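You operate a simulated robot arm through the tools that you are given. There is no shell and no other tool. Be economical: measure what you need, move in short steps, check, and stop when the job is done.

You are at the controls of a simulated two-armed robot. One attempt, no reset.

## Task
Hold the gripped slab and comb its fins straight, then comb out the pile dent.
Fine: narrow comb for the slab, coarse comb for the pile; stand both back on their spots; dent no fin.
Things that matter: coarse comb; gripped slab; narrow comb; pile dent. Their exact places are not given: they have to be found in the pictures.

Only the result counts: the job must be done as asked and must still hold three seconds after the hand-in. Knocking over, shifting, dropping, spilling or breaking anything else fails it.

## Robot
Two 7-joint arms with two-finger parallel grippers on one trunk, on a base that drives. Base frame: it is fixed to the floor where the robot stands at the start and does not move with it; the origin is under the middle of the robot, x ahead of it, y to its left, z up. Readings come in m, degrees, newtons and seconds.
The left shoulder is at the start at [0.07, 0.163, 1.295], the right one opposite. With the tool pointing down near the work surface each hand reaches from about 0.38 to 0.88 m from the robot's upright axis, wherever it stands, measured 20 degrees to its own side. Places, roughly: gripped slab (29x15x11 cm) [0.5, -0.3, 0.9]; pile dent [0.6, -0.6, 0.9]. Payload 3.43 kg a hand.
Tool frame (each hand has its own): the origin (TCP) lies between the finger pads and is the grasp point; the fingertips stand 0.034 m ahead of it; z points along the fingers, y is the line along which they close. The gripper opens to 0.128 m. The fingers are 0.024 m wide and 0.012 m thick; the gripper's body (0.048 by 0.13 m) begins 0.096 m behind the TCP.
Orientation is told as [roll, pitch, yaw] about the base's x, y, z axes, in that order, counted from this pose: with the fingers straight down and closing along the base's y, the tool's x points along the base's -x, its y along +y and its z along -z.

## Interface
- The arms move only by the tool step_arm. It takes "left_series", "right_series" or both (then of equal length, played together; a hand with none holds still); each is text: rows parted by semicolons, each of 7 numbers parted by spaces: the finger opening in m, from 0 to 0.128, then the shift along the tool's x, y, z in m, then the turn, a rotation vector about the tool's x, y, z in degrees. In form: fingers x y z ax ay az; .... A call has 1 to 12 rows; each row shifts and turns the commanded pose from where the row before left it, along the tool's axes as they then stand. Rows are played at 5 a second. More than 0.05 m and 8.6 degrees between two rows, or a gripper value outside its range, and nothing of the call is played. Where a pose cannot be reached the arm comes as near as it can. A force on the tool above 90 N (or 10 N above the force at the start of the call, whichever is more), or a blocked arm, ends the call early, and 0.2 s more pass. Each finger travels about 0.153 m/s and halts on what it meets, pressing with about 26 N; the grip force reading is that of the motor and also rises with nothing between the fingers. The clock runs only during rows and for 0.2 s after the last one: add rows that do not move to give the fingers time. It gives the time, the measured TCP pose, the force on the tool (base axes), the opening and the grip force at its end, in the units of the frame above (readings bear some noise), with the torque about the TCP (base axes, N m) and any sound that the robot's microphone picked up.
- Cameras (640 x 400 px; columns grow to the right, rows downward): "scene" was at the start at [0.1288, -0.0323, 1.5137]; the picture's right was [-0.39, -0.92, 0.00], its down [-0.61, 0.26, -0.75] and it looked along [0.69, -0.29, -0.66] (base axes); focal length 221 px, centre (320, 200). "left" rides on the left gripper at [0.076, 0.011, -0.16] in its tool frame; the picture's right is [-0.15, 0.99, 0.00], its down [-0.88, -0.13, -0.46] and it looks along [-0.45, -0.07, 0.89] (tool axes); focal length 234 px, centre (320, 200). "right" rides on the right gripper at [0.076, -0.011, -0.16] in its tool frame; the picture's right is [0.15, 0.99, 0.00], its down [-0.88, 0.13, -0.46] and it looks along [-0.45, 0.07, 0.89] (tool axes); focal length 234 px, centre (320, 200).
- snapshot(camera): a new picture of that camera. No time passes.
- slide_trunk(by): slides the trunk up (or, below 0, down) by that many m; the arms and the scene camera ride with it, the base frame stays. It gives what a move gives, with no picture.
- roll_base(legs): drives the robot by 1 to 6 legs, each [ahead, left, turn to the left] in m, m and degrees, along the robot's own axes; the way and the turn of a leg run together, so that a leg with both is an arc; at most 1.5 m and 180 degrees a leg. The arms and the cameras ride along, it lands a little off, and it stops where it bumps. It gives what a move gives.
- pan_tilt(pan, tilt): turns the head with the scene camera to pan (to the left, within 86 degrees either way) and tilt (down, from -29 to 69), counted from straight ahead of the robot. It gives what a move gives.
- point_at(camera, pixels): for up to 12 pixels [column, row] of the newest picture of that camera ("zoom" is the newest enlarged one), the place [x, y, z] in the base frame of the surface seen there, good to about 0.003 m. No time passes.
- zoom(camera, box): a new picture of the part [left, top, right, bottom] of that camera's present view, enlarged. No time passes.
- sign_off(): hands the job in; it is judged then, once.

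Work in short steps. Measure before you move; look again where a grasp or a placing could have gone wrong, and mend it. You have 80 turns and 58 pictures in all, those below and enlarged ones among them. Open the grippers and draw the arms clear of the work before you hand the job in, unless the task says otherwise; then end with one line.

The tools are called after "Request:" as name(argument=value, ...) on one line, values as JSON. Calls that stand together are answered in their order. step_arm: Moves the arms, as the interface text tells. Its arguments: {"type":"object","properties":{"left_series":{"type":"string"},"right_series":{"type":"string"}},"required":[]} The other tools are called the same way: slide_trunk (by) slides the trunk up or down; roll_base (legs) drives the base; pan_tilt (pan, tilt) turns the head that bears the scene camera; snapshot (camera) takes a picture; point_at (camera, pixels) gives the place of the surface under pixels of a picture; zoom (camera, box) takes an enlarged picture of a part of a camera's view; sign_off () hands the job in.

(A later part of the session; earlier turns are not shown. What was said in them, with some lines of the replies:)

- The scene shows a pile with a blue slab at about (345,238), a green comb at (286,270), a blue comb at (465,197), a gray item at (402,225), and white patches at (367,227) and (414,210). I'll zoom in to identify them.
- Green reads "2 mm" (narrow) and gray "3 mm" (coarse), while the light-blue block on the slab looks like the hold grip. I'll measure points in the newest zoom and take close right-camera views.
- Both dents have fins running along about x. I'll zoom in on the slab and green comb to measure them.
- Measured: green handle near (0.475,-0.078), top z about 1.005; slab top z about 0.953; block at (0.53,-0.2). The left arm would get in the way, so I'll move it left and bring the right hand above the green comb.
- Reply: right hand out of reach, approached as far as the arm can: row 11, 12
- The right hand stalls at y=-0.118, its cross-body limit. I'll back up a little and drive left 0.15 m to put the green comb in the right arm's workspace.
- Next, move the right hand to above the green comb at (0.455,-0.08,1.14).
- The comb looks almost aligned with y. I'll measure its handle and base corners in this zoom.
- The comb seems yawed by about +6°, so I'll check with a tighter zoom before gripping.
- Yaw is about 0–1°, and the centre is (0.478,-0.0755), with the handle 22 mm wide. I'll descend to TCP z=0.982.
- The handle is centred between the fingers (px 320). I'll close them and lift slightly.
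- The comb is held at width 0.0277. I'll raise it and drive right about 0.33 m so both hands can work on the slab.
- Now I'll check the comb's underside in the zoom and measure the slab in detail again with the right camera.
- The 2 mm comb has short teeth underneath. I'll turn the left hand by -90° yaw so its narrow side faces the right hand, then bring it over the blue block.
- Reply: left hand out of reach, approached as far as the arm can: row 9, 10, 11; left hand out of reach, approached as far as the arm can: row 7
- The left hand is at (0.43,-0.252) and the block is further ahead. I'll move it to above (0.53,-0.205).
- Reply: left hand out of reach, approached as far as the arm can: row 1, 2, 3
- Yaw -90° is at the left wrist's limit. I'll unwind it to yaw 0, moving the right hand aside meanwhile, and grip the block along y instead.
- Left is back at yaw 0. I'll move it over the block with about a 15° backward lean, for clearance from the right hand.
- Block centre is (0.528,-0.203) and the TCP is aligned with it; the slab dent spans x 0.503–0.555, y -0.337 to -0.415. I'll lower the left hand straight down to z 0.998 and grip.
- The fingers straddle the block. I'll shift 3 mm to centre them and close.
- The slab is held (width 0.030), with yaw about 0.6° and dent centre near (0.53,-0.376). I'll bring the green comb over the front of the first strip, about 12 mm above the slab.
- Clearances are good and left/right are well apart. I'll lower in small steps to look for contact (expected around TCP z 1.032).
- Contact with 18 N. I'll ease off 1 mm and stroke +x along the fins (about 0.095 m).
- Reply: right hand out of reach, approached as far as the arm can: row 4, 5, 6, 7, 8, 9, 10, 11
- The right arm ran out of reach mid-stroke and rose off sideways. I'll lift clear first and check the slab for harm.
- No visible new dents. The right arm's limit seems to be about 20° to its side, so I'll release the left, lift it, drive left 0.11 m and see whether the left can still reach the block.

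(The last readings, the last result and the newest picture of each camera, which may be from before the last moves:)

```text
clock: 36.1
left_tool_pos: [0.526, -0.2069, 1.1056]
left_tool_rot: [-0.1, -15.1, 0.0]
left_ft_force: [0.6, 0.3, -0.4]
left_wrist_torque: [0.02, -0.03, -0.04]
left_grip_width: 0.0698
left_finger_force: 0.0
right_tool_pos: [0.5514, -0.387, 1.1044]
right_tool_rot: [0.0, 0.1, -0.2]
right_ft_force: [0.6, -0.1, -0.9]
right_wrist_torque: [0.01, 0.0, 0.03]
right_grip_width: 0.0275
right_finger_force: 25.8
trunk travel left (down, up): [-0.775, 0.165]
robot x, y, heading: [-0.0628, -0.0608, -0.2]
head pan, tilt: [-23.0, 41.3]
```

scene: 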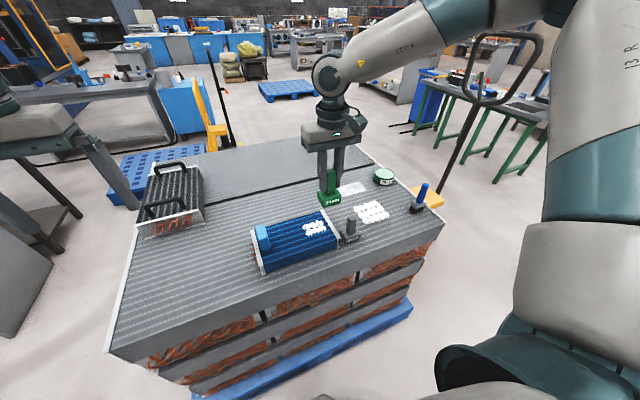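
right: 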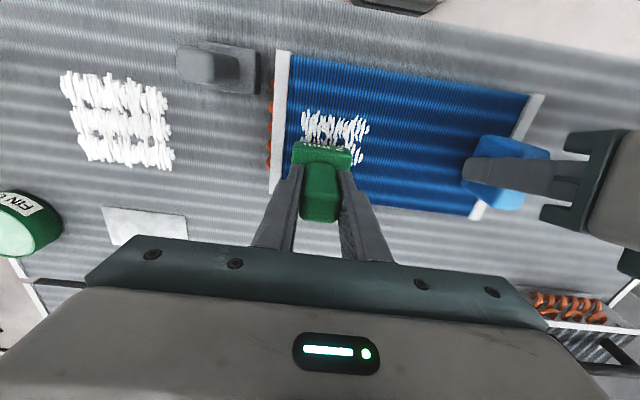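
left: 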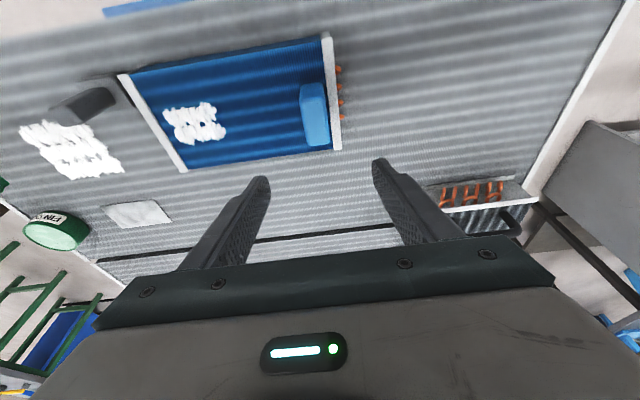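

Left reaches. Before gripping, I'll test the right hand's full stroke in the air at z≈1.055, from far end (0.58,-0.357) back to (0.4815,-0.357).

Request:
step_arm(right_series="0.01 -0.015 0.015 0.025 0 0 0;0.01 -0.0135 0.015 0.024 0 0 0;0.01 0 0 0 0 0 0")

Request:
step_arm(right_series="0.01 0.033 0 0 0 0 0;0.01 0.033 0 0 0 0 0;0.01 0.0325 0 0 0 0 0;0.01 0 0 0 0 0 0")

Request:
step_arm(left_series="0.07 0.0093 0.0012 0.0345 0 0 0;0.07 0.0093 0.001 0.0345 0 0 0;0.07 0.0092 0.001 0.0345 0 0 0;0.05 0 0 0 0 0 0;0.035 0 0 0 0 0 0;0.01 0 0 0 0 0 0;0.01 0 0 0 0 0 0;0.01 0 0 0 0 0 0")

Request:
snapshot(camera="right")

```text
clock: 36.9
left_tool_pos: [0.5255, -0.2079, 1.1046]
left_tool_rot: [0.0, -15.1, 0.0]
left_ft_force: [-0.7, 0.4, 0.4]
left_wrist_torque: [0.03, 0.0, 0.0]
left_grip_width: 0.07
left_finger_force: 0.0
right_tool_pos: [0.5783, -0.3572, 1.0552]
right_tool_rot: [0.1, 0.1, -0.2]
right_ft_force: [-0.9, -1.1, -0.8]
right_wrist_torque: [0.01, -0.01, 0.0]
right_grip_width: 0.0277
right_finger_force: 25.7
trunk travel left (down, up): [-0.775, 0.165]
robot x, y, heading: [-0.0652, -0.0559, 0.1]
head pan, tilt: [-23.0, 41.3]
```

```text
clock: 37.9
left_tool_pos: [0.5265, -0.2071, 1.1051]
left_tool_rot: [-0.1, -15.0, -0.1]
left_ft_force: [0.1, -0.1, -0.3]
left_wrist_torque: [0.02, 0.01, 0.0]
left_grip_width: 0.0698
left_finger_force: 0.0
right_tool_pos: [0.4823, -0.3571, 1.0544]
right_tool_rot: [0.0, 0.0, -0.2]
right_ft_force: [-0.3, 0.6, -1.6]
right_wrist_torque: [-0.01, 0.02, -0.01]
right_grip_width: 0.0278
right_finger_force: 26.4
trunk travel left (down, up): [-0.775, 0.165]
robot x, y, heading: [-0.0561, -0.0585, -0.1]
head pan, tilt: [-23.0, 41.3]
```

```text
clock: 39.7
left_tool_pos: [0.527, -0.2017, 0.9977]
left_tool_rot: [-0.1, -15.1, -0.2]
left_ft_force: [-1.2, -2.1, 0.1]
left_wrist_torque: [0.04, -0.26, 0.22]
left_grip_width: 0.03
left_finger_force: 25.7
right_tool_pos: [0.4838, -0.3576, 1.0547]
right_tool_rot: [0.1, 0.0, -0.2]
right_ft_force: [-0.5, -0.3, -0.3]
right_wrist_torque: [-0.04, -0.03, 0.03]
right_grip_width: 0.0277
right_finger_force: 26.1
trunk travel left (down, up): [-0.775, 0.165]
robot x, y, heading: [-0.0624, -0.0576, 0.0]
head pan, tilt: [-23.0, 41.3]
```

```text
29 pictures are left
```

right: 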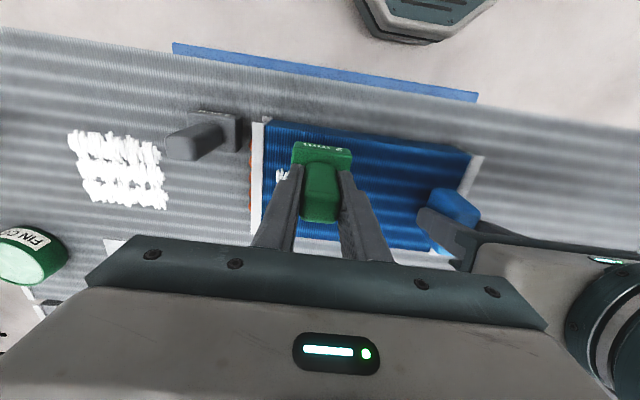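

The full stroke is reachable and the slab is held again. Lower to light contact, starting with most of the way.

Request:
step_arm(right_series="0.01 0 0 0.012 0 0 0;0.01 0 0 0.01 0 0 0;0.01 0 0 0.002 0 0 0;0.01 0 0 0 0 0 0")

Request:
step_arm(right_series="0.01 0 0 0.001 0 0 0;0.01 0 0 0 0 0 0")

```text
clock: 40.7
left_tool_pos: [0.5285, -0.2019, 0.9988]
left_tool_rot: [0.0, -15.0, -0.1]
left_ft_force: [-1.9, -2.1, -0.2]
left_wrist_torque: [0.11, -0.18, 0.03]
left_grip_width: 0.0299
left_finger_force: 25.8
right_tool_pos: [0.482, -0.358, 1.0313]
right_tool_rot: [0.1, 0.0, -0.2]
right_ft_force: [-0.1, -0.2, -1.9]
right_wrist_torque: [-0.03, 0.0, -0.04]
right_grip_width: 0.0277
right_finger_force: 25.9
trunk travel left (down, up): [-0.775, 0.165]
robot x, y, heading: [-0.0619, -0.0574, -0.3]
head pan, tilt: [-23.0, 41.3]
```

```text
clock: 41.3
left_tool_pos: [0.5282, -0.2034, 0.9978]
left_tool_rot: [0.1, -15.0, 0.0]
left_ft_force: [-2.0, -2.5, -1.1]
left_wrist_torque: [0.12, -0.1, 0.0]
left_grip_width: 0.0299
left_finger_force: 25.6
right_tool_pos: [0.4813, -0.3579, 1.0319]
right_tool_rot: [0.1, 0.0, -0.2]
right_ft_force: [0.6, 1.0, -1.0]
right_wrist_torque: [0.02, 0.0, 0.0]
right_grip_width: 0.0275
right_finger_force: 25.5
trunk travel left (down, up): [-0.775, 0.165]
robot x, y, heading: [-0.0588, -0.0552, 0.1]
head pan, tilt: [-23.0, 41.3]
```

Still no contact, so one more millimetre, then I'll check.

Request:
step_arm(right_series="0.01 0 0 0.001 0 0 0;0.01 0 0 0 0 0 0")

```text
clock: 41.9
left_tool_pos: [0.529, -0.2017, 0.9989]
left_tool_rot: [-0.1, -15.0, -0.1]
left_ft_force: [0.6, -4.1, 0.3]
left_wrist_torque: [0.25, 0.34, 0.07]
left_grip_width: 0.0301
left_finger_force: 26.0
right_tool_pos: [0.4819, -0.3571, 1.0302]
right_tool_rot: [0.2, 0.1, -0.3]
right_ft_force: [-0.8, 0.0, 10.3]
right_wrist_torque: [-0.15, 0.19, -0.02]
right_grip_width: 0.0276
right_finger_force: 25.6
trunk travel left (down, up): [-0.775, 0.165]
robot x, y, heading: [-0.0594, -0.0544, -0.5]
head pan, tilt: [-23.0, 41.3]
```

Light contact (10 N). Stroke +x, 0.096 m, with a 0.5 mm ease.

Request:
step_arm(right_series="0.01 0 0 -0.0005 0 0 0;0.01 -0.009 0 0 0 0 0;0.01 -0.009 0 0 0 0 0;0.01 -0.009 0 0 0 0 0;0.01 -0.009 0 0 0 0 0;0.01 -0.009 0 0 0 0 0;0.01 -0.009 0 0 0 0 0;0.01 -0.009 0 0 0 0 0;0.01 -0.009 0 0 0 0 0;0.01 -0.009 0 0 0 0 0;0.01 -0.009 0 0 0 0 0;0.01 0 0 0 0 0 0")

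Request:
zoom(camera="right", box=[240, 20, 480, 180])

```text
clock: 44.5
left_tool_pos: [0.5277, -0.2021, 0.998]
left_tool_rot: [0.0, -15.0, -0.1]
left_ft_force: [2.4, -0.3, 0.1]
left_wrist_torque: [0.26, -0.15, 0.09]
left_grip_width: 0.0301
left_finger_force: 25.8
right_tool_pos: [0.5713, -0.3571, 1.0286]
right_tool_rot: [0.0, 0.0, -0.2]
right_ft_force: [-3.1, -0.4, 8.8]
right_wrist_torque: [-0.06, 0.0, -0.02]
right_grip_width: 0.0276
right_finger_force: 25.6
trunk travel left (down, up): [-0.775, 0.165]
robot x, y, heading: [-0.0608, -0.0593, -0.3]
head pan, tilt: [-23.0, 41.3]
```

```text
2.50 times, centred on (360, 100) of right
```

zoom: 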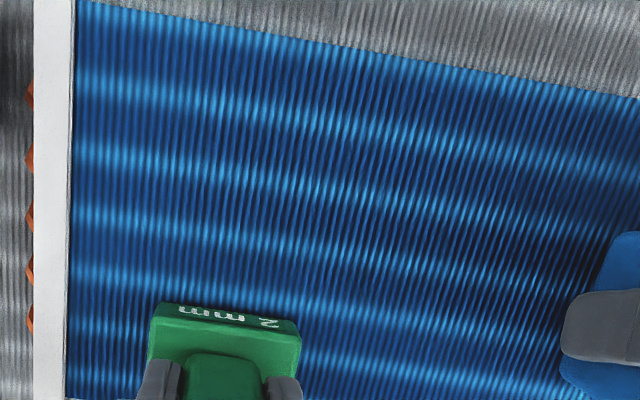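

The visible slab fins are now straight, with the whole dent gone behind the comb. I'll lift straight up, move away and check the rest.

Request:
step_arm(right_series="0.01 0 0 -0.02 0 0 0;0.01 0 0 -0.04 0 0 0;0.01 0 0 -0.04 0 0 0;0.01 0.02 -0.04 0 0 0 0;0.01 0.02 -0.04 0 0 0 0;0.01 0 -0.04 0 0 0 0;0.01 0 0 0 0 0 0")

Request:
snapshot(camera="right")

```text
clock: 46.1
left_tool_pos: [0.5286, -0.2023, 0.9991]
left_tool_rot: [0.1, -15.0, -0.2]
left_ft_force: [-1.1, 0.0, 0.0]
left_wrist_torque: [0.22, 0.06, 0.08]
left_grip_width: 0.0299
left_finger_force: 25.9
right_tool_pos: [0.5303, -0.4777, 1.1287]
right_tool_rot: [-0.1, 0.0, -0.1]
right_ft_force: [-0.1, 1.2, -1.0]
right_wrist_torque: [0.03, 0.01, 0.0]
right_grip_width: 0.0275
right_finger_force: 26.0
trunk travel left (down, up): [-0.775, 0.165]
robot x, y, heading: [-0.0557, -0.0596, -0.4]
head pan, tilt: [-23.0, 41.3]
```

```text
27 pictures are left
```

right: 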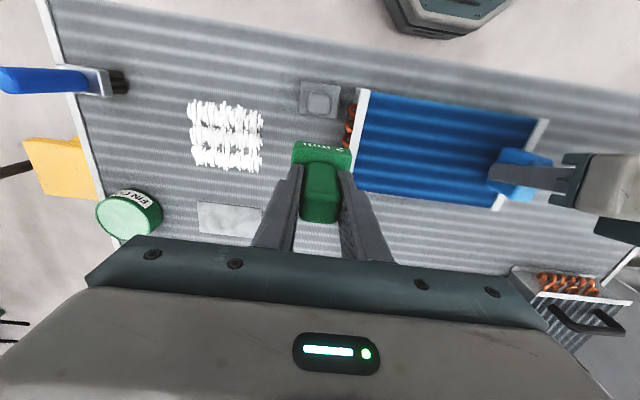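

Slab is fully combed. I'll release the left hand, lift and withdraw it, raise the right, and drive left to return the green comb.

Request:
step_arm(left_series="0.05 0 0 0 0 0 0;0.07 0 0 0 0 0 0;0.07 -0.0092 0 -0.0344 0 0 0;0.07 -0.0092 0 -0.0344 0 0 0;0.07 -0.0092 0 -0.0344 0 0 0;0.07 -0.0092 0 -0.0344 0 0 0;0.07 0 0.04 -0.02 0 0 0;0.07 0 0.045 0 0 0 0;0.07 0 0.045 0 0 0 0;0.07 0 0.045 0 0 0 0;0.07 0 0.045 0 0 0 0;0.07 0 0 0 0 0 0", right_series="0.01 0 0 0 0 0 0;0.01 0 0 0 0 0 0;0.01 0 0 -0.02 0 0 0;0.01 0 0 -0.02 0 0 0;0.01 0 0 -0.02 0 0 0;0.01 0 0 0 0 0 0;0.01 0 0 0 0 0 0;0.01 0 0 0 0 0 0;0.01 0 0 0 0 0 0;0.01 0 0 0 0 0 0;0.01 0 0 0 0 0 0;0.01 0 0 0 0 0 0")

Request:
roll_base(legs=[[0, 0.22, 0.3]])

```text
clock: 48.7
left_tool_pos: [0.5201, 0.0129, 1.1584]
left_tool_rot: [0.1, -15.0, -0.2]
left_ft_force: [-0.1, -0.4, -0.4]
left_wrist_torque: [0.03, -0.02, -0.01]
left_grip_width: 0.0699
left_finger_force: 0.1
right_tool_pos: [0.5326, -0.4784, 1.1872]
right_tool_rot: [0.1, -0.1, -0.1]
right_ft_force: [-0.8, 0.4, -0.8]
right_wrist_torque: [0.02, 0.04, -0.02]
right_grip_width: 0.0275
right_finger_force: 25.8
trunk travel left (down, up): [-0.775, 0.165]
robot x, y, heading: [-0.0567, -0.0586, -0.3]
head pan, tilt: [-23.0, 41.3]
```

```text
clock: 50.4
left_tool_pos: [0.5199, 0.2349, 1.1591]
left_tool_rot: [0.0, -14.9, 0.0]
left_ft_force: [0.5, 0.1, -0.9]
left_wrist_torque: [0.02, 0.04, 0.01]
left_grip_width: 0.0697
left_finger_force: 0.1
right_tool_pos: [0.5348, -0.2569, 1.1866]
right_tool_rot: [0.0, -0.1, 0.0]
right_ft_force: [0.4, 0.1, -1.5]
right_wrist_torque: [0.03, 0.02, 0.01]
right_grip_width: 0.0279
right_finger_force: 26.2
trunk travel left (down, up): [-0.775, 0.165]
robot x, y, heading: [-0.0581, 0.1613, 0.2]
head pan, tilt: [-23.0, 41.3]
```

Robot at y 0.161. Moving the green comb over its spot (0.4795,-0.0754) and lowering to 1.02.

Request:
step_arm(right_series="0.01 0.011 0.0363 0 0 0 0;0.01 0.011 0.0363 0 0 0 0;0.01 0.011 0.0363 0 0 0 0;0.01 0.011 0.0363 0 0 0 0;0.01 0.011 0.0363 0 0 0 0;0.01 0 0 0.045 0 0 0;0.01 0 0 0.045 0 0 0;0.01 0 0 0.045 0 0 0;0.01 0 0 0.03 0 0 0;0.01 0 0 0 0 0 0")

Request:
snapshot(camera="right")

```text
clock: 52.6
left_tool_pos: [0.5197, 0.2365, 1.1592]
left_tool_rot: [0.0, -15.1, 0.0]
left_ft_force: [-0.6, 0.7, -0.3]
left_wrist_torque: [-0.04, 0.02, 0.0]
left_grip_width: 0.0701
left_finger_force: 0.1
right_tool_pos: [0.4782, -0.0739, 1.0243]
right_tool_rot: [0.0, 0.0, 0.1]
right_ft_force: [-0.1, -0.2, -1.1]
right_wrist_torque: [0.04, -0.01, 0.0]
right_grip_width: 0.0276
right_finger_force: 25.8
trunk travel left (down, up): [-0.775, 0.165]
robot x, y, heading: [-0.0608, 0.1608, 0.1]
head pan, tilt: [-23.0, 41.3]
```

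```text
26 pictures are left
```

right: 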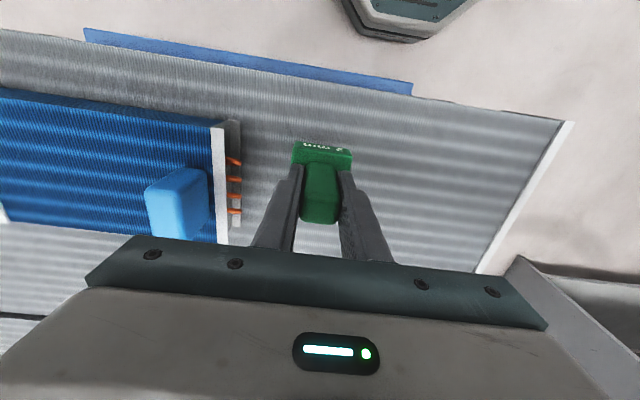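

Over the spot within about 1.5 mm. Lowering to near-contact with a small correction.

Request:
step_arm(right_series="0.01 -0.001 -0.001 0.02 0 0 0;0.01 0 0 0.012 0 0 0;0.01 0 0 0.006 0 0 0;0.01 0 0 0.002 0 0 0;0.01 0 0 0 0 0 0")

Request:
step_arm(right_series="0.01 0 0 0.001 0 0 0;0.01 0 0 0.001 0 0 0;0.01 0 0 0 0 0 0")

```text
clock: 53.8
left_tool_pos: [0.5215, 0.2356, 1.1582]
left_tool_rot: [0.0, -14.9, 0.1]
left_ft_force: [0.2, -0.1, 0.4]
left_wrist_torque: [0.02, -0.01, 0.02]
left_grip_width: 0.07
left_finger_force: 0.1
right_tool_pos: [0.4793, -0.0749, 0.984]
right_tool_rot: [0.0, 0.1, 0.0]
right_ft_force: [1.0, -0.2, -1.3]
right_wrist_torque: [0.0, 0.0, 0.04]
right_grip_width: 0.0277
right_finger_force: 25.7
trunk travel left (down, up): [-0.775, 0.165]
robot x, y, heading: [-0.0636, 0.1627, 0.0]
head pan, tilt: [-23.0, 41.3]
```

```text
clock: 54.6
left_tool_pos: [0.5203, 0.2361, 1.1592]
left_tool_rot: [0.1, -14.9, 0.0]
left_ft_force: [-0.7, 0.3, -0.1]
left_wrist_torque: [0.02, 0.0, -0.01]
left_grip_width: 0.0701
left_finger_force: 0.0
right_tool_pos: [0.48, -0.0736, 0.9828]
right_tool_rot: [0.0, 0.0, 0.0]
right_ft_force: [-0.1, -1.5, 5.9]
right_wrist_torque: [-0.19, -0.15, -0.01]
right_grip_width: 0.0278
right_finger_force: 26.4
trunk travel left (down, up): [-0.775, 0.165]
robot x, y, heading: [-0.06, 0.1628, -0.1]
head pan, tilt: [-23.0, 41.3]
```

Contact (about 7 N) at z 0.9828, same as at pick-up. Releasing and lifting straight up.

Request:
step_arm(right_series="0.035 0 0 0 0 0 0;0.06 0 0 0 0 0 0;0.06 0 0 0 0 0 0;0.06 0 0 -0.04 0 0 0;0.06 0 0 -0.045 0 0 0;0.06 0 0 -0.045 0 0 0;0.06 0 0 -0.04 0 0 0;0.06 0 0 -0.04 0 0 0;0.06 0 0 0 0 0 0")

Request:
zoom(camera="right", box=[200, 80, 440, 230])

Request:
point_at(camera="right", pixels=[[320, 150]])

```text
clock: 56.6
left_tool_pos: [0.5209, 0.2361, 1.1575]
left_tool_rot: [0.0, -14.9, -0.1]
left_ft_force: [-0.1, 0.3, -0.5]
left_wrist_torque: [-0.02, 0.0, 0.01]
left_grip_width: 0.0702
left_finger_force: 0.1
right_tool_pos: [0.4811, -0.0764, 1.1908]
right_tool_rot: [0.0, 0.1, 0.1]
right_ft_force: [0.4, -0.5, 0.0]
right_wrist_torque: [0.03, 0.02, 0.06]
right_grip_width: 0.0601
right_finger_force: 0.2
trunk travel left (down, up): [-0.775, 0.165]
robot x, y, heading: [-0.0585, 0.1587, 0.0]
head pan, tilt: [-23.0, 41.3]
```

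```text
2.67 times, centred on (320, 155) of right
```

zoom: 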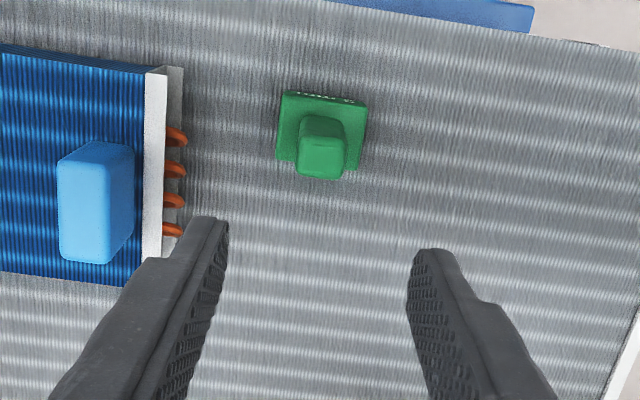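

```text
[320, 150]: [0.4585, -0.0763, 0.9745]
```

The green comb stands on its spot. I'll drive right 0.36 m for the coarse comb.

Request:
roll_base(legs=[[0, -0.36, 0]])

Request:
step_arm(left_series="0.07 0 0.04 0 0 0 0;0.07 0 0.04 0 0 0 0;0.07 0 0.04 0 0 0 0;0.07 0 0 0 0 0 0", right_series="0.06 0.005 -0.015 0.013 0 0 0;0.06 0.005 -0.015 0.013 0 0 0;0.06 0.005 -0.015 0.013 0 0 0;0.06 0 0 0 0 0 0")

Request:
snapshot(camera="right")

```text
clock: 58.9
left_tool_pos: [0.5204, -0.1213, 1.1581]
left_tool_rot: [-0.1, -14.9, 0.2]
left_ft_force: [0.2, 0.1, 0.1]
left_wrist_torque: [-0.03, -0.01, -0.02]
left_grip_width: 0.07
left_finger_force: 0.0
right_tool_pos: [0.4807, -0.433, 1.191]
right_tool_rot: [0.0, 0.0, 0.1]
right_ft_force: [0.0, 0.4, -0.6]
right_wrist_torque: [-0.01, 0.03, 0.04]
right_grip_width: 0.06
right_finger_force: 0.0
trunk travel left (down, up): [-0.775, 0.165]
robot x, y, heading: [-0.0583, -0.1978, 0.1]
head pan, tilt: [-23.0, 41.3]
```

```text
clock: 59.9
left_tool_pos: [0.5211, -0.0037, 1.1583]
left_tool_rot: [0.0, -15.0, 0.1]
left_ft_force: [0.4, 0.2, -0.6]
left_wrist_torque: [0.02, 0.03, 0.01]
left_grip_width: 0.0699
left_finger_force: 0.1
right_tool_pos: [0.4669, -0.4776, 1.1514]
right_tool_rot: [0.0, 0.1, 0.0]
right_ft_force: [-0.3, -0.1, 0.7]
right_wrist_torque: [0.0, 0.0, 0.02]
right_grip_width: 0.06
right_finger_force: 0.0
trunk travel left (down, up): [-0.775, 0.165]
robot x, y, heading: [-0.0569, -0.1963, 0.2]
head pan, tilt: [-23.0, 41.3]
```

```text
24 pictures are left
```

right: 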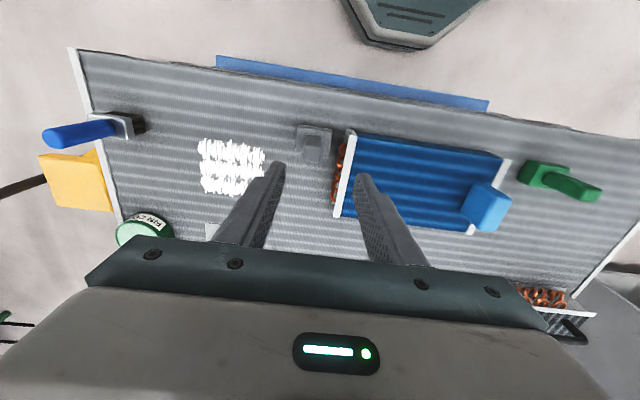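

Request:
zoom(camera="right", box=[285, 115, 349, 167])

```text
7.69 times, centred on (317, 141) of right
```

zoom: 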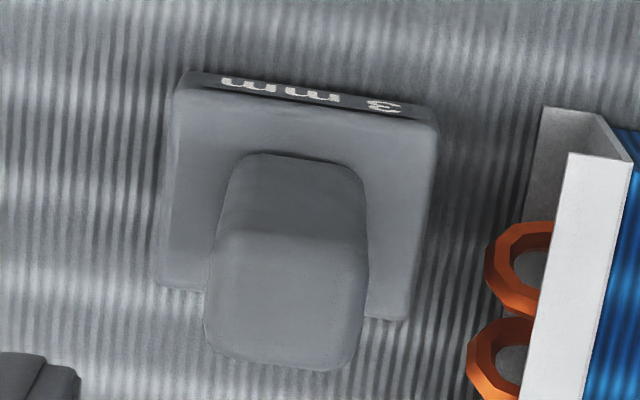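

Measuring the coarse comb's corners and the gap to the tubes.

Request:
point_at(camera="zoom", pixels=[[190, 105], [420, 135], [170, 270], [400, 305], [225, 245], [355, 255], [220, 345], [345, 360], [285, 300], [495, 260], [475, 350], [620, 165]])

```text
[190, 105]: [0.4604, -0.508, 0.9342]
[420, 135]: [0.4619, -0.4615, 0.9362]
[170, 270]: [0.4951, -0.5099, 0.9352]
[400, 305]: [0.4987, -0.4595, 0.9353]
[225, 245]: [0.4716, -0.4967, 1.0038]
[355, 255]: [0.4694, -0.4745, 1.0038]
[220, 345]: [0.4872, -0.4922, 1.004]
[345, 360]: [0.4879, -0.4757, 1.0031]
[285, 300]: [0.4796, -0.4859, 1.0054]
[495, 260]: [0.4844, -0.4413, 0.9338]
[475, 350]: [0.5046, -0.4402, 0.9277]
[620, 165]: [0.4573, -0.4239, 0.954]
```

Coarse comb centre (0.479,-0.4845), yaw about 0. Descend with a 0.05 opening, which clears the slab flange at y -0.43.

Request:
step_arm(right_series="0.05 -0.013 -0.007 0.04 0 0 0;0.05 0 0 0.045 0 0 0;0.05 0 0 0.045 0 0 0;0.05 0 0 0.039 0 0 0;0.05 0 0 0 0 0 0")

Request:
snapshot(camera="right")

```text
clock: 61.1
left_tool_pos: [0.5208, -0.0022, 1.157]
left_tool_rot: [0.0, -15.0, 0.2]
left_ft_force: [0.3, 0.0, -0.7]
left_wrist_torque: [0.01, 0.02, 0.02]
left_grip_width: 0.0701
left_finger_force: 0.1
right_tool_pos: [0.4796, -0.4862, 0.9821]
right_tool_rot: [0.0, -0.1, 0.0]
right_ft_force: [-0.4, 0.9, 0.7]
right_wrist_torque: [0.0, 0.0, 0.0]
right_grip_width: 0.0503
right_finger_force: 0.2
trunk travel left (down, up): [-0.775, 0.165]
robot x, y, heading: [-0.0629, -0.1941, 0.1]
head pan, tilt: [-23.0, 41.3]
```

```text
22 pictures are left
```

right: 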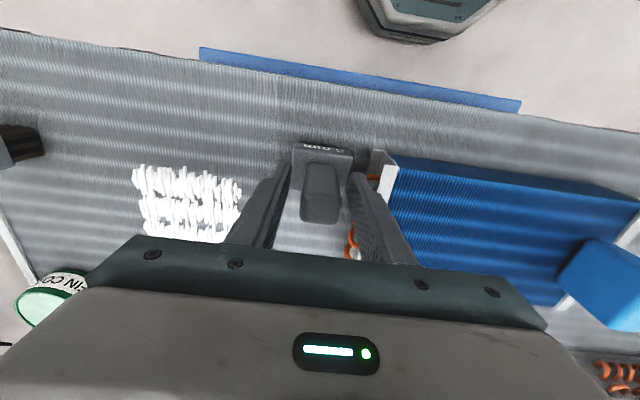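

Handle centred. Closing and lifting straight up.

Request:
step_arm(right_series="0.03 0 0 0 0 0 0;0.01 0 0 0 0 0 0;0.01 0 0 0 0 0 0;0.01 0 0 0 0 0 0")

Request:
step_arm(right_series="0.01 0 0 -0.01 0 0 0;0.01 0 0 -0.03 0 0 0;0.01 0 0 -0.04 0 0 0;0.01 0 0 -0.04 0 0 0;0.01 0 0 0 0 0 0")

Request:
snapshot(camera="right")

```text
clock: 62.1
left_tool_pos: [0.5213, -0.0032, 1.1593]
left_tool_rot: [0.0, -15.0, 0.1]
left_ft_force: [-0.2, 0.6, 0.1]
left_wrist_torque: [0.02, -0.01, 0.0]
left_grip_width: 0.0701
left_finger_force: 0.1
right_tool_pos: [0.477, -0.4877, 0.9834]
right_tool_rot: [0.0, 0.0, 0.0]
right_ft_force: [0.3, 0.1, 0.2]
right_wrist_torque: [0.02, 0.0, 0.01]
right_grip_width: 0.0273
right_finger_force: 25.8
trunk travel left (down, up): [-0.775, 0.165]
robot x, y, heading: [-0.0614, -0.1983, -0.0]
head pan, tilt: [-23.0, 41.3]
```

```text
clock: 63.3
left_tool_pos: [0.5218, -0.0027, 1.1578]
left_tool_rot: [0.0, -15.0, 0.0]
left_ft_force: [0.3, -0.5, 0.4]
left_wrist_torque: [-0.02, 0.05, 0.01]
left_grip_width: 0.0702
left_finger_force: 0.2
right_tool_pos: [0.4778, -0.4889, 1.1025]
right_tool_rot: [0.1, 0.1, 0.0]
right_ft_force: [0.1, -0.2, -0.7]
right_wrist_torque: [-0.04, -0.01, 0.01]
right_grip_width: 0.0278
right_finger_force: 25.3
trunk travel left (down, up): [-0.775, 0.165]
robot x, y, heading: [-0.0585, -0.1951, -0.2]
head pan, tilt: [-23.0, 41.3]
```

```text
21 pictures are left
```

right: 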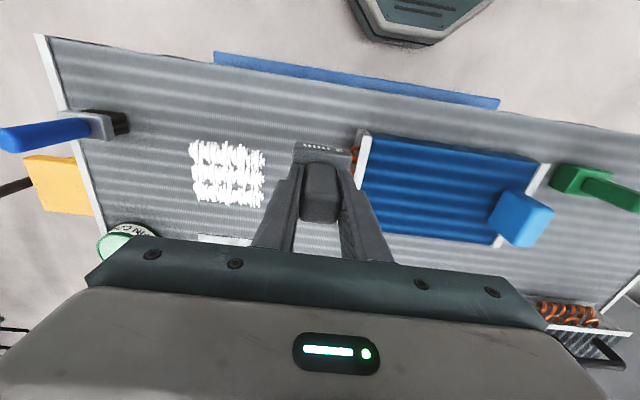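

Held. Zoom in on the pile dent and measure its edges and the pile fins' direction.

Request:
zoom(camera="right", box=[170, 120, 290, 220])

Request:
point_at(camera="zoom", pixels=[[115, 120], [490, 165], [150, 430], [480, 440], [310, 280], [300, 110], [100, 200], [500, 300], [320, 460]])

Request:
point_at(camera="right", pixels=[[45, 60], [90, 205], [62, 118], [110, 138], [128, 120]])

```text
4.00 times, centred on (230, 170) of right
```

zoom: 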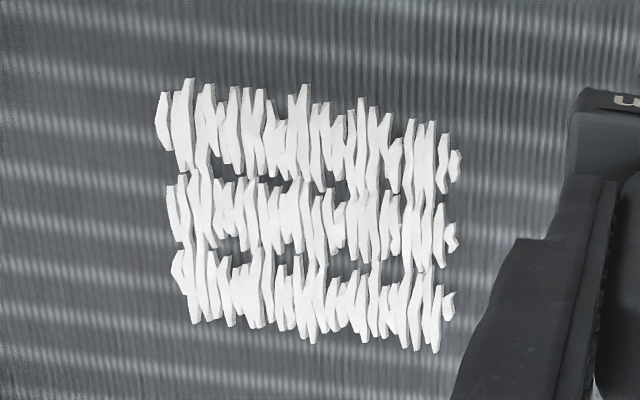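

```text
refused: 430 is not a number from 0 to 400
```

```text
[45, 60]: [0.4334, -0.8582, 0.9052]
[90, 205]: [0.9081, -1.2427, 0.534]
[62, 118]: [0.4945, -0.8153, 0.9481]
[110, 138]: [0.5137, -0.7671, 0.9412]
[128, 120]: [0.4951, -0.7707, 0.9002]
```

Request:
point_at(camera="zoom", pixels=[[185, 90], [160, 110], [455, 165], [450, 310], [430, 345], [190, 315], [310, 210], [165, 200], [310, 335], [300, 90]])

Request:
point_at(camera="right", pixels=[[50, 75], [75, 155], [95, 215], [60, 50], [480, 120], [110, 240]])

```text
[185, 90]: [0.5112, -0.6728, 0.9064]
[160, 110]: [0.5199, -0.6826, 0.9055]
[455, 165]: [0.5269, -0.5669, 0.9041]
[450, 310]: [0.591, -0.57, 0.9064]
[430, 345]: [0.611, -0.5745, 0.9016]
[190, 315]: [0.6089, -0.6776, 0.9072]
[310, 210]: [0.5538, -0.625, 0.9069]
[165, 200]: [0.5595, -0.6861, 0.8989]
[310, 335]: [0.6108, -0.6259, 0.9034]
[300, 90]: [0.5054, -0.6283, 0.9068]
```

```text
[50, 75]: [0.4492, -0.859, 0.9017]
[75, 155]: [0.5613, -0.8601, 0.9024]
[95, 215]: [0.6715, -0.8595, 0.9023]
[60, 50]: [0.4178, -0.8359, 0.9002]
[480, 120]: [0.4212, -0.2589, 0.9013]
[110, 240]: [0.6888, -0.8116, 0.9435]
```

Pile fins run along x exactly (edge y constant at -0.859). The dent spans x 0.505–0.612, y -0.567…-0.685. I'll test the far corner of the work in the air, at z 1.02.

Request:
step_arm(right_series="0.01 -0.0275 -0.0292 0.0138 0 0 0;0.01 -0.0275 -0.0292 0.0138 0 0 0;0.01 -0.0275 -0.0292 0.0138 0 0 0;0.01 -0.0275 -0.0292 0.0138 0 0 0;0.01 -0.0275 -0.0292 0.0138 0 0 0;0.01 -0.0275 -0.0292 0.0138 0 0 0;0.01 0 0 0 0 0 0")

Request:
step_arm(right_series="0.01 0.033 0 0 0 0 0;0.01 0.033 0 0 0 0 0;0.01 0.033 0 0 0 0 0;0.01 0.033 0 0 0 0 0;0.01 0.033 0 0 0 0 0;0.01 0 0.037 0 0 0 0;0.01 0 0.037 0 0 0 0;0.01 0 0 0 0 0 0")

Request:
snapshot(camera="right")

```text
clock: 64.9
left_tool_pos: [0.5208, -0.0018, 1.1593]
left_tool_rot: [-0.1, -15.0, 0.1]
left_ft_force: [1.0, 0.1, 0.9]
left_wrist_torque: [-0.04, -0.01, -0.02]
left_grip_width: 0.0701
left_finger_force: 0.0
right_tool_pos: [0.6415, -0.6585, 1.0195]
right_tool_rot: [0.1, 0.0, 0.2]
right_ft_force: [-1.1, 0.1, -0.9]
right_wrist_torque: [0.0, 0.06, -0.02]
right_grip_width: 0.0277
right_finger_force: 26.1
trunk travel left (down, up): [-0.775, 0.165]
robot x, y, heading: [-0.0585, -0.2004, 0.0]
head pan, tilt: [-23.0, 41.3]
```

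```text
clock: 66.7
left_tool_pos: [0.5221, -0.0037, 1.1588]
left_tool_rot: [0.0, -15.1, 0.1]
left_ft_force: [0.0, -0.6, 0.2]
left_wrist_torque: [0.0, 0.0, -0.01]
left_grip_width: 0.0699
left_finger_force: 0.0
right_tool_pos: [0.4752, -0.584, 1.0179]
right_tool_rot: [0.1, -0.1, 0.1]
right_ft_force: [0.3, 0.2, -2.0]
right_wrist_torque: [0.02, -0.03, -0.02]
right_grip_width: 0.0275
right_finger_force: 26.3
trunk travel left (down, up): [-0.775, 0.165]
robot x, y, heading: [-0.0624, -0.1963, 0.0]
head pan, tilt: [-23.0, 41.3]
```

```text
19 pictures are left
```

right: 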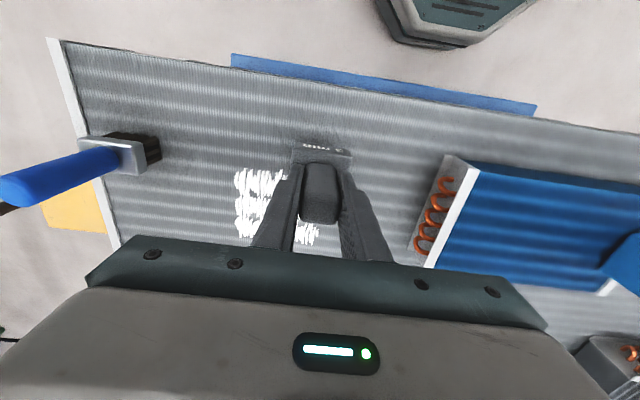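

Full range reachable. Shift 4 mm and lower towards contact (expected z ≈0.982).

Request:
step_arm(right_series="0.01 0 -0.004 0.015 0 0 0;0.01 0 0 0.014 0 0 0;0.01 0 0 0.005 0 0 0;0.01 0 0 0 0 0 0")

Request:
step_arm(right_series="0.01 0 0 0.001 0 0 0;0.01 0 0 0.0007 0 0 0;0.01 0 0 0 0 0 0")

```text
clock: 67.7
left_tool_pos: [0.5226, -0.0031, 1.1586]
left_tool_rot: [0.0, -15.1, 0.1]
left_ft_force: [0.0, -0.1, -0.3]
left_wrist_torque: [0.0, 0.02, -0.04]
left_grip_width: 0.07
left_finger_force: 0.2
right_tool_pos: [0.4783, -0.5896, 0.985]
right_tool_rot: [0.1, -0.1, 0.0]
right_ft_force: [-0.7, 0.7, -1.5]
right_wrist_torque: [-0.01, 0.0, 0.02]
right_grip_width: 0.0277
right_finger_force: 25.7
trunk travel left (down, up): [-0.775, 0.165]
robot x, y, heading: [-0.0564, -0.1991, 0.3]
head pan, tilt: [-23.0, 41.3]
```

```text
clock: 68.5
left_tool_pos: [0.5211, -0.0026, 1.1582]
left_tool_rot: [0.0, -14.9, 0.1]
left_ft_force: [0.5, 0.5, 0.1]
left_wrist_torque: [-0.01, 0.0, 0.0]
left_grip_width: 0.0701
left_finger_force: 0.1
right_tool_pos: [0.4776, -0.5889, 0.9836]
right_tool_rot: [0.1, 0.0, 0.0]
right_ft_force: [1.0, 0.4, -1.0]
right_wrist_torque: [0.03, -0.03, 0.01]
right_grip_width: 0.0275
right_finger_force: 26.2
trunk travel left (down, up): [-0.775, 0.165]
robot x, y, heading: [-0.0621, -0.1975, -0.1]
head pan, tilt: [-23.0, 41.3]
```

Request:
step_arm(right_series="0.01 0 0 0.001 0 0 0;0.01 0 0 0 0 0 0")

```text
clock: 69.1
left_tool_pos: [0.5218, -0.0022, 1.1593]
left_tool_rot: [0.0, -15.0, 0.2]
left_ft_force: [-0.5, -0.3, -0.8]
left_wrist_torque: [0.03, -0.02, -0.02]
left_grip_width: 0.0699
left_finger_force: 0.1
right_tool_pos: [0.4773, -0.5911, 0.9831]
right_tool_rot: [0.0, 0.0, 0.0]
right_ft_force: [0.5, 0.0, -1.3]
right_wrist_torque: [0.0, -0.03, 0.0]
right_grip_width: 0.0278
right_finger_force: 26.2
trunk travel left (down, up): [-0.775, 0.165]
robot x, y, heading: [-0.0577, -0.1954, 0.2]
head pan, tilt: [-23.0, 41.3]
```

Still no contact, so another millimetre.

Request:
step_arm(right_series="0.01 0 0 0.001 0 0 0;0.01 0 0 0 0 0 0")

```text
clock: 69.7
left_tool_pos: [0.5219, -0.0015, 1.1594]
left_tool_rot: [-0.1, -15.0, 0.1]
left_ft_force: [0.2, 0.6, 0.3]
left_wrist_torque: [0.0, -0.02, -0.02]
left_grip_width: 0.0699
left_finger_force: 0.1
right_tool_pos: [0.4781, -0.5893, 0.9816]
right_tool_rot: [0.1, 0.0, 0.1]
right_ft_force: [-0.5, -0.3, -0.1]
right_wrist_torque: [-0.04, -0.02, 0.02]
right_grip_width: 0.0276
right_finger_force: 26.3
trunk travel left (down, up): [-0.775, 0.165]
robot x, y, heading: [-0.0568, -0.1964, -0.2]
head pan, tilt: [-23.0, 41.3]
```

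Barely touching now. A further 0.7 mm, then stroke +x 0.165 m.

Request:
step_arm(right_series="0.01 0 0 0.0007 0 0 0;0.01 -0.015 0 0 0 0 0;0.01 -0.015 0 0 0 0 0;0.01 -0.015 0 0 0 0 0;0.01 -0.015 0 0 0 0 0;0.01 -0.015 0 0 0 0 0;0.01 -0.015 0 0 0 0 0;0.01 -0.015 0 0 0 0 0;0.01 -0.015 0 0 0 0 0;0.01 -0.015 0 0 0 0 0;0.01 -0.015 0 0 0 0 0;0.01 -0.015 0 0 0 0 0")

Request:
snapshot(camera="right")

```text
clock: 72.3
left_tool_pos: [0.5214, -0.0035, 1.1581]
left_tool_rot: [0.1, -15.0, 0.0]
left_ft_force: [0.1, 0.2, 0.5]
left_wrist_torque: [0.0, 0.02, 0.03]
left_grip_width: 0.07
left_finger_force: 0.1
right_tool_pos: [0.6319, -0.593, 0.9892]
right_tool_rot: [0.2, 0.1, 0.0]
right_ft_force: [0.6, 0.0, -1.7]
right_wrist_torque: [0.03, 0.0, -0.04]
right_grip_width: 0.0276
right_finger_force: 26.1
right hand out of reach, approached as far as the arm can: row 11, 12
trunk travel left (down, up): [-0.775, 0.165]
robot x, y, heading: [-0.0593, -0.1987, -0.1]
head pan, tilt: [-23.0, 41.3]
```

```text
18 pictures are left
```

right: 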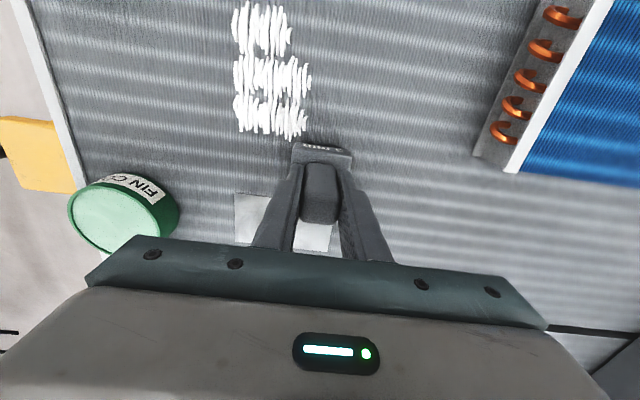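

The first strip is clean. I'll lift, go back to the front of the next strip (y≈-0.626), and lower to just above contact.

Request:
step_arm(right_series="0.01 0 0 -0.03 0 0 0;0.01 0.03 -0.01 0 0 0 0;0.01 0.03 -0.01 0 0 0 0;0.01 0.03 -0.007 0 0 0 0;0.01 0.03 -0.007 0 0 0 0;0.01 0.034 0 0 0 0 0;0.01 0 0 0 0 0 0;0.01 0 0 0.018 0 0 0;0.01 0 0 0.012 0 0 0;0.01 0 0 0.004 0 0 0;0.01 0 0 0 0 0 0")

```text
clock: 74.7
left_tool_pos: [0.5211, -0.0028, 1.1586]
left_tool_rot: [0.1, -15.0, 0.1]
left_ft_force: [-0.7, 0.6, -0.2]
left_wrist_torque: [0.01, 0.01, 0.0]
left_grip_width: 0.07
left_finger_force: 0.0
right_tool_pos: [0.4783, -0.6269, 0.9861]
right_tool_rot: [0.1, 0.0, 0.0]
right_ft_force: [-0.1, 0.5, -0.9]
right_wrist_torque: [-0.01, 0.0, 0.04]
right_grip_width: 0.0276
right_finger_force: 25.8
trunk travel left (down, up): [-0.775, 0.165]
robot x, y, heading: [-0.0601, -0.1974, 0.1]
head pan, tilt: [-23.0, 41.3]
```

At (0.478,-0.627,0.986). Lower 4.5 mm in small steps and check force.

Request:
step_arm(right_series="0.01 0 0 0.002 0 0 0;0.01 0 0 0.0015 0 0 0;0.01 0 0 0.001 0 0 0;0.01 0 0 0 0 0 0")

```text
clock: 75.7
left_tool_pos: [0.5205, -0.001, 1.1597]
left_tool_rot: [-0.1, -15.1, 0.1]
left_ft_force: [1.0, 0.2, -1.2]
left_wrist_torque: [0.02, 0.0, 0.03]
left_grip_width: 0.07
left_finger_force: 0.0
right_tool_pos: [0.4783, -0.6277, 0.982]
right_tool_rot: [0.0, -0.1, 0.0]
right_ft_force: [0.8, -2.9, 10.4]
right_wrist_torque: [-0.13, 0.09, 0.03]
right_grip_width: 0.0275
right_finger_force: 26.2
trunk travel left (down, up): [-0.775, 0.165]
robot x, y, heading: [-0.0586, -0.198, -0.0]
head pan, tilt: [-23.0, 41.3]
```

Contact at about 11 N. Ease 0.5 mm and stroke +x to about 0.63.

Request:
step_arm(right_series="0.01 0 0 -0.0005 0 0 0;0.01 -0.0138 0 0 0 0 0;0.01 -0.0138 0 0 0 0 0;0.01 -0.0138 0 0 0 0 0;0.01 -0.0138 0 0 0 0 0;0.01 -0.0138 0 0 0 0 0;0.01 -0.0138 0 0 0 0 0;0.01 -0.0138 0 0 0 0 0;0.01 -0.0138 0 0 0 0 0;0.01 -0.0138 0 0 0 0 0;0.01 -0.0138 0 0 0 0 0;0.01 -0.0138 0 0 0 0 0")

Request:
snapshot(camera="right")

```text
clock: 78.3
left_tool_pos: [0.5217, -0.0009, 1.1581]
left_tool_rot: [-0.2, -15.0, 0.1]
left_ft_force: [0.2, 0.2, -0.3]
left_wrist_torque: [-0.01, 0.01, 0.02]
left_grip_width: 0.07
left_finger_force: 0.0
right_tool_pos: [0.6291, -0.6269, 0.9828]
right_tool_rot: [0.0, 0.0, 0.0]
right_ft_force: [-1.6, 0.9, 6.2]
right_wrist_torque: [0.12, 0.02, 0.01]
right_grip_width: 0.0274
right_finger_force: 25.4
trunk travel left (down, up): [-0.775, 0.165]
robot x, y, heading: [-0.0608, -0.1957, 0.0]
head pan, tilt: [-23.0, 41.3]
```

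```text
17 pictures are left
```

right: 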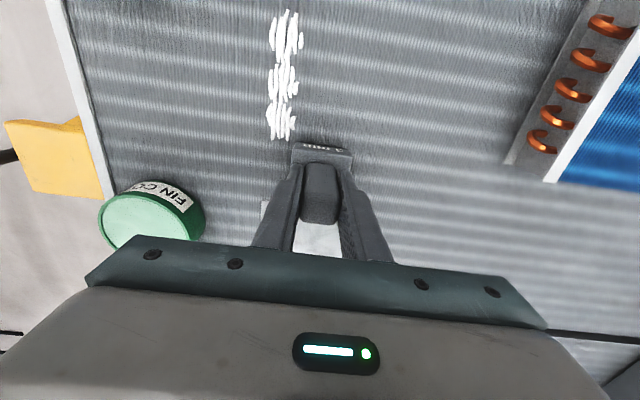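

Only a narrow strip is left. Lift, return, and set up the third strip at y≈-0.668.

Request:
step_arm(right_series="0.01 0 0 -0.03 0 0 0;0.01 0.03 -0.01 0 0 0 0;0.01 0.03 -0.01 0 0 0 0;0.01 0.03 -0.011 0 0 0 0;0.01 0.03 -0.01 0 0 0 0;0.01 0.032 0 0 0 0 0;0.01 0 0 0 0 0 0;0.01 0 0 0.018 0 0 0;0.01 0 0 0.01 0 0 0;0.01 0 0 0.002 0 0 0;0.01 0 0 0 0 0 0")

```text
clock: 80.7
left_tool_pos: [0.5215, -0.0019, 1.1579]
left_tool_rot: [0.0, -15.0, 0.1]
left_ft_force: [-0.9, 0.5, -0.1]
left_wrist_torque: [0.0, -0.01, 0.01]
left_grip_width: 0.0699
left_finger_force: 0.1
right_tool_pos: [0.4762, -0.6673, 0.9823]
right_tool_rot: [-0.1, 0.0, 0.0]
right_ft_force: [-0.1, -0.1, 1.6]
right_wrist_torque: [-0.04, -0.01, -0.06]
right_grip_width: 0.0277
right_finger_force: 26.5
trunk travel left (down, up): [-0.775, 0.165]
robot x, y, heading: [-0.0604, -0.1971, -0.2]
head pan, tilt: [-23.0, 41.3]
```

Light contact (about 3 N). Lower 0.4 mm and stroke +x.

Request:
step_arm(right_series="0.01 0 0 0.0004 0 0 0;0.01 -0.0138 0 0 0 0 0;0.01 -0.0138 0 0 0 0 0;0.01 -0.0138 0 0 0 0 0;0.01 -0.0138 0 0 0 0 0;0.01 -0.0138 0 0 0 0 0;0.01 -0.0138 0 0 0 0 0;0.01 -0.0138 0 0 0 0 0;0.01 -0.0138 0 0 0 0 0;0.01 -0.0138 0 0 0 0 0;0.01 -0.0138 0 0 0 0 0;0.01 -0.0138 0 0 0 0 0")

Request:
step_arm(right_series="0.01 0 0 -0.03 0 0 0;0.01 0 0 -0.045 0 0 0;0.01 0 0 -0.045 0 0 0;0.01 0.03 0.035 0 0 0 0;0.01 0.03 0.035 0 0 0 0;0.01 0.03 0.035 0 0 0 0;0.01 0.03 0.035 0 0 0 0;0.01 0.03 0.035 0 0 0 0;0.01 0 0 0 0 0 0")

Request:
snapshot(camera="right")

```text
clock: 83.3
left_tool_pos: [0.5224, -0.0014, 1.1584]
left_tool_rot: [-0.1, -15.0, 0.2]
left_ft_force: [1.2, 0.8, -0.1]
left_wrist_torque: [0.0, 0.02, 0.01]
left_grip_width: 0.07
left_finger_force: 0.1
right_tool_pos: [0.627, -0.6671, 0.9828]
right_tool_rot: [-0.1, -0.1, 0.1]
right_ft_force: [0.2, 0.9, 0.8]
right_wrist_torque: [0.13, -0.05, 0.02]
right_grip_width: 0.0277
right_finger_force: 26.0
trunk travel left (down, up): [-0.775, 0.165]
robot x, y, heading: [-0.0596, -0.2002, -0.0]
head pan, tilt: [-23.0, 41.3]
```

```text
clock: 85.3
left_tool_pos: [0.5216, -0.0034, 1.1587]
left_tool_rot: [0.0, -15.0, 0.1]
left_ft_force: [0.5, 0.2, 0.2]
left_wrist_torque: [-0.03, -0.01, 0.0]
left_grip_width: 0.0699
left_finger_force: 0.1
right_tool_pos: [0.4799, -0.492, 1.1021]
right_tool_rot: [0.1, -0.1, 0.0]
right_ft_force: [0.4, -0.4, -1.2]
right_wrist_torque: [0.02, 0.02, -0.01]
right_grip_width: 0.0278
right_finger_force: 25.8
trunk travel left (down, up): [-0.775, 0.165]
robot x, y, heading: [-0.0622, -0.1973, -0.0]
head pan, tilt: [-23.0, 41.3]
```

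```text
16 pictures are left
```

right: 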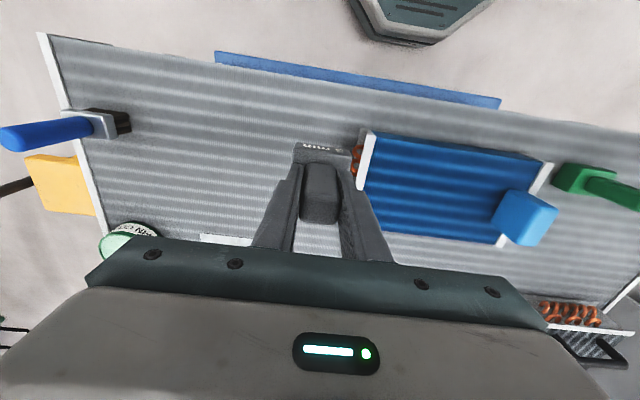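

Pile dent fully combed out. Lower the coarse comb onto its original spot (TCP 0.4785,-0.487).

Request:
step_arm(right_series="0.01 0.001 0.004 0.03 0 0 0;0.01 0 0 0.04 0 0 0;0.01 0 0 0.03 0 0 0;0.01 0 0 0.013 0 0 0;0.01 0 0 0.004 0 0 0;0.01 0 0 0 0 0 0")

Request:
step_arm(right_series="0.01 0 0 0.001 0 0 0;0.01 0 0 0.001 0 0 0;0.01 0 0 0 0 0 0")

```text
clock: 86.7
left_tool_pos: [0.5212, -0.0032, 1.159]
left_tool_rot: [0.0, -15.0, 0.0]
left_ft_force: [0.7, -0.2, 0.5]
left_wrist_torque: [0.0, 0.0, -0.02]
left_grip_width: 0.0702
left_finger_force: 0.1
right_tool_pos: [0.4771, -0.4883, 0.9844]
right_tool_rot: [0.0, 0.0, 0.0]
right_ft_force: [0.2, 0.5, -1.2]
right_wrist_torque: [0.01, 0.0, -0.02]
right_grip_width: 0.0275
right_finger_force: 26.2
trunk travel left (down, up): [-0.775, 0.165]
robot x, y, heading: [-0.0574, -0.2012, -0.0]
head pan, tilt: [-23.0, 41.3]
```

```text
clock: 87.5
left_tool_pos: [0.5221, -0.0033, 1.1587]
left_tool_rot: [0.0, -15.0, 0.1]
left_ft_force: [-0.7, -0.6, -0.3]
left_wrist_torque: [0.03, 0.01, -0.02]
left_grip_width: 0.0701
left_finger_force: 0.0
right_tool_pos: [0.4778, -0.4905, 0.9825]
right_tool_rot: [0.0, 0.0, 0.1]
right_ft_force: [0.8, -2.4, 3.2]
right_wrist_torque: [-0.08, -0.08, -0.01]
right_grip_width: 0.0276
right_finger_force: 25.6
trunk travel left (down, up): [-0.775, 0.165]
robot x, y, heading: [-0.0608, -0.1978, -0.3]
head pan, tilt: [-23.0, 41.3]
```

Contact at about 4 N and within 2–3 mm of the spot. Release and lift.

Request:
step_arm(right_series="0.035 0 0 0 0 0 0;0.05 0 0 0 0 0 0;0.05 0 0 0 0 0 0;0.05 0 0 -0.04 0 0 0;0.05 0 0 -0.045 0 0 0;0.05 0 0 -0.045 0 0 0;0.05 0 0 -0.045 0 0 0;0.05 0.02 -0.02 -0.03 0 0 0;0.05 0 0 0 0 0 0")

Request:
snapshot(camera="right")

Request:
snapshot(camera="scene")

```text
clock: 89.5
left_tool_pos: [0.5225, -0.002, 1.1582]
left_tool_rot: [-0.1, -15.0, 0.1]
left_ft_force: [0.7, -0.1, 0.5]
left_wrist_torque: [0.0, 0.01, 0.03]
left_grip_width: 0.0699
left_finger_force: 0.1
right_tool_pos: [0.4592, -0.5101, 1.1864]
right_tool_rot: [0.0, 0.0, 0.1]
right_ft_force: [0.3, 0.9, 0.3]
right_wrist_torque: [0.01, -0.02, 0.01]
right_grip_width: 0.0503
right_finger_force: 0.1
trunk travel left (down, up): [-0.775, 0.165]
robot x, y, heading: [-0.0585, -0.1994, 0.2]
head pan, tilt: [-23.0, 41.3]
```

```text
15 pictures are left
```

right: 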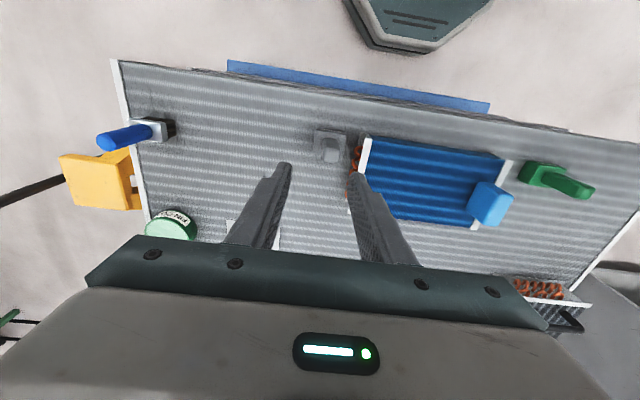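

```text
14 pictures are left
```

scene: 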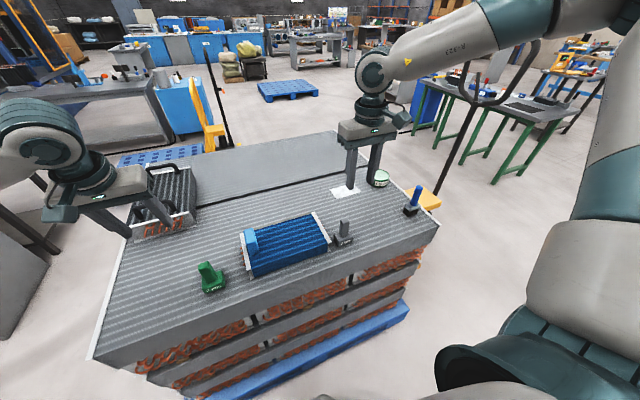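

Both dents look gone and both combs are standing. One closer check of the surfaces while I open and raise both hands.

Request:
step_arm(left_series="0.12 0 0.03 -0.03 0 0 0;0.12 0 0.03 -0.03 0 0 0;0.12 0 0 0 0 0 0", right_series="0.12 0.03 0 -0.03 0 0 0;0.12 0.03 0 -0.03 0 0 0;0.12 0 0 0 0 0 0")

Request:
zoom(camera="scene", box=[190, 170, 440, 300])

Request:
zoom(camera="right", box=[180, 80, 400, 220])

```text
clock: 90.3
left_tool_pos: [0.5074, 0.057, 1.2135]
left_tool_rot: [0.1, -14.9, 0.1]
left_ft_force: [0.2, 0.1, -0.7]
left_wrist_torque: [0.01, 0.01, 0.0]
left_grip_width: 0.12
left_finger_force: 0.1
right_tool_pos: [0.4007, -0.5087, 1.2437]
right_tool_rot: [0.0, 0.1, 0.0]
right_ft_force: [1.0, 1.1, 0.1]
right_wrist_torque: [0.0, 0.05, 0.04]
right_grip_width: 0.1201
right_finger_force: 0.0
trunk travel left (down, up): [-0.775, 0.165]
robot x, y, heading: [-0.0607, -0.2004, -0.1]
head pan, tilt: [-23.0, 41.3]
```

```text
2.56 times, centred on (315, 235) of scene
```

zoom: 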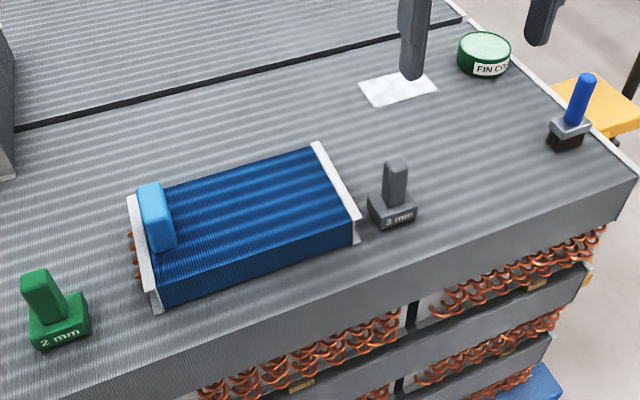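

```text
2.86 times, centred on (290, 150) of right
```

zoom: 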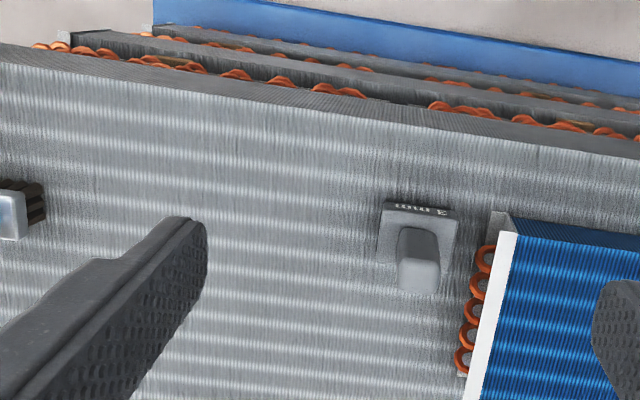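

The last pictures show all fins straight, both combs standing and both hands open and clear, so I'm handing in.

Request:
sign_off()

```text
The job is handed in.
```

The slab's fins and the pile dent are both combed straight, with no new dents visible. The narrow (2 mm) and coarse (3 mm) combs are back within about 3 mm of their spots, and the job is handed in.
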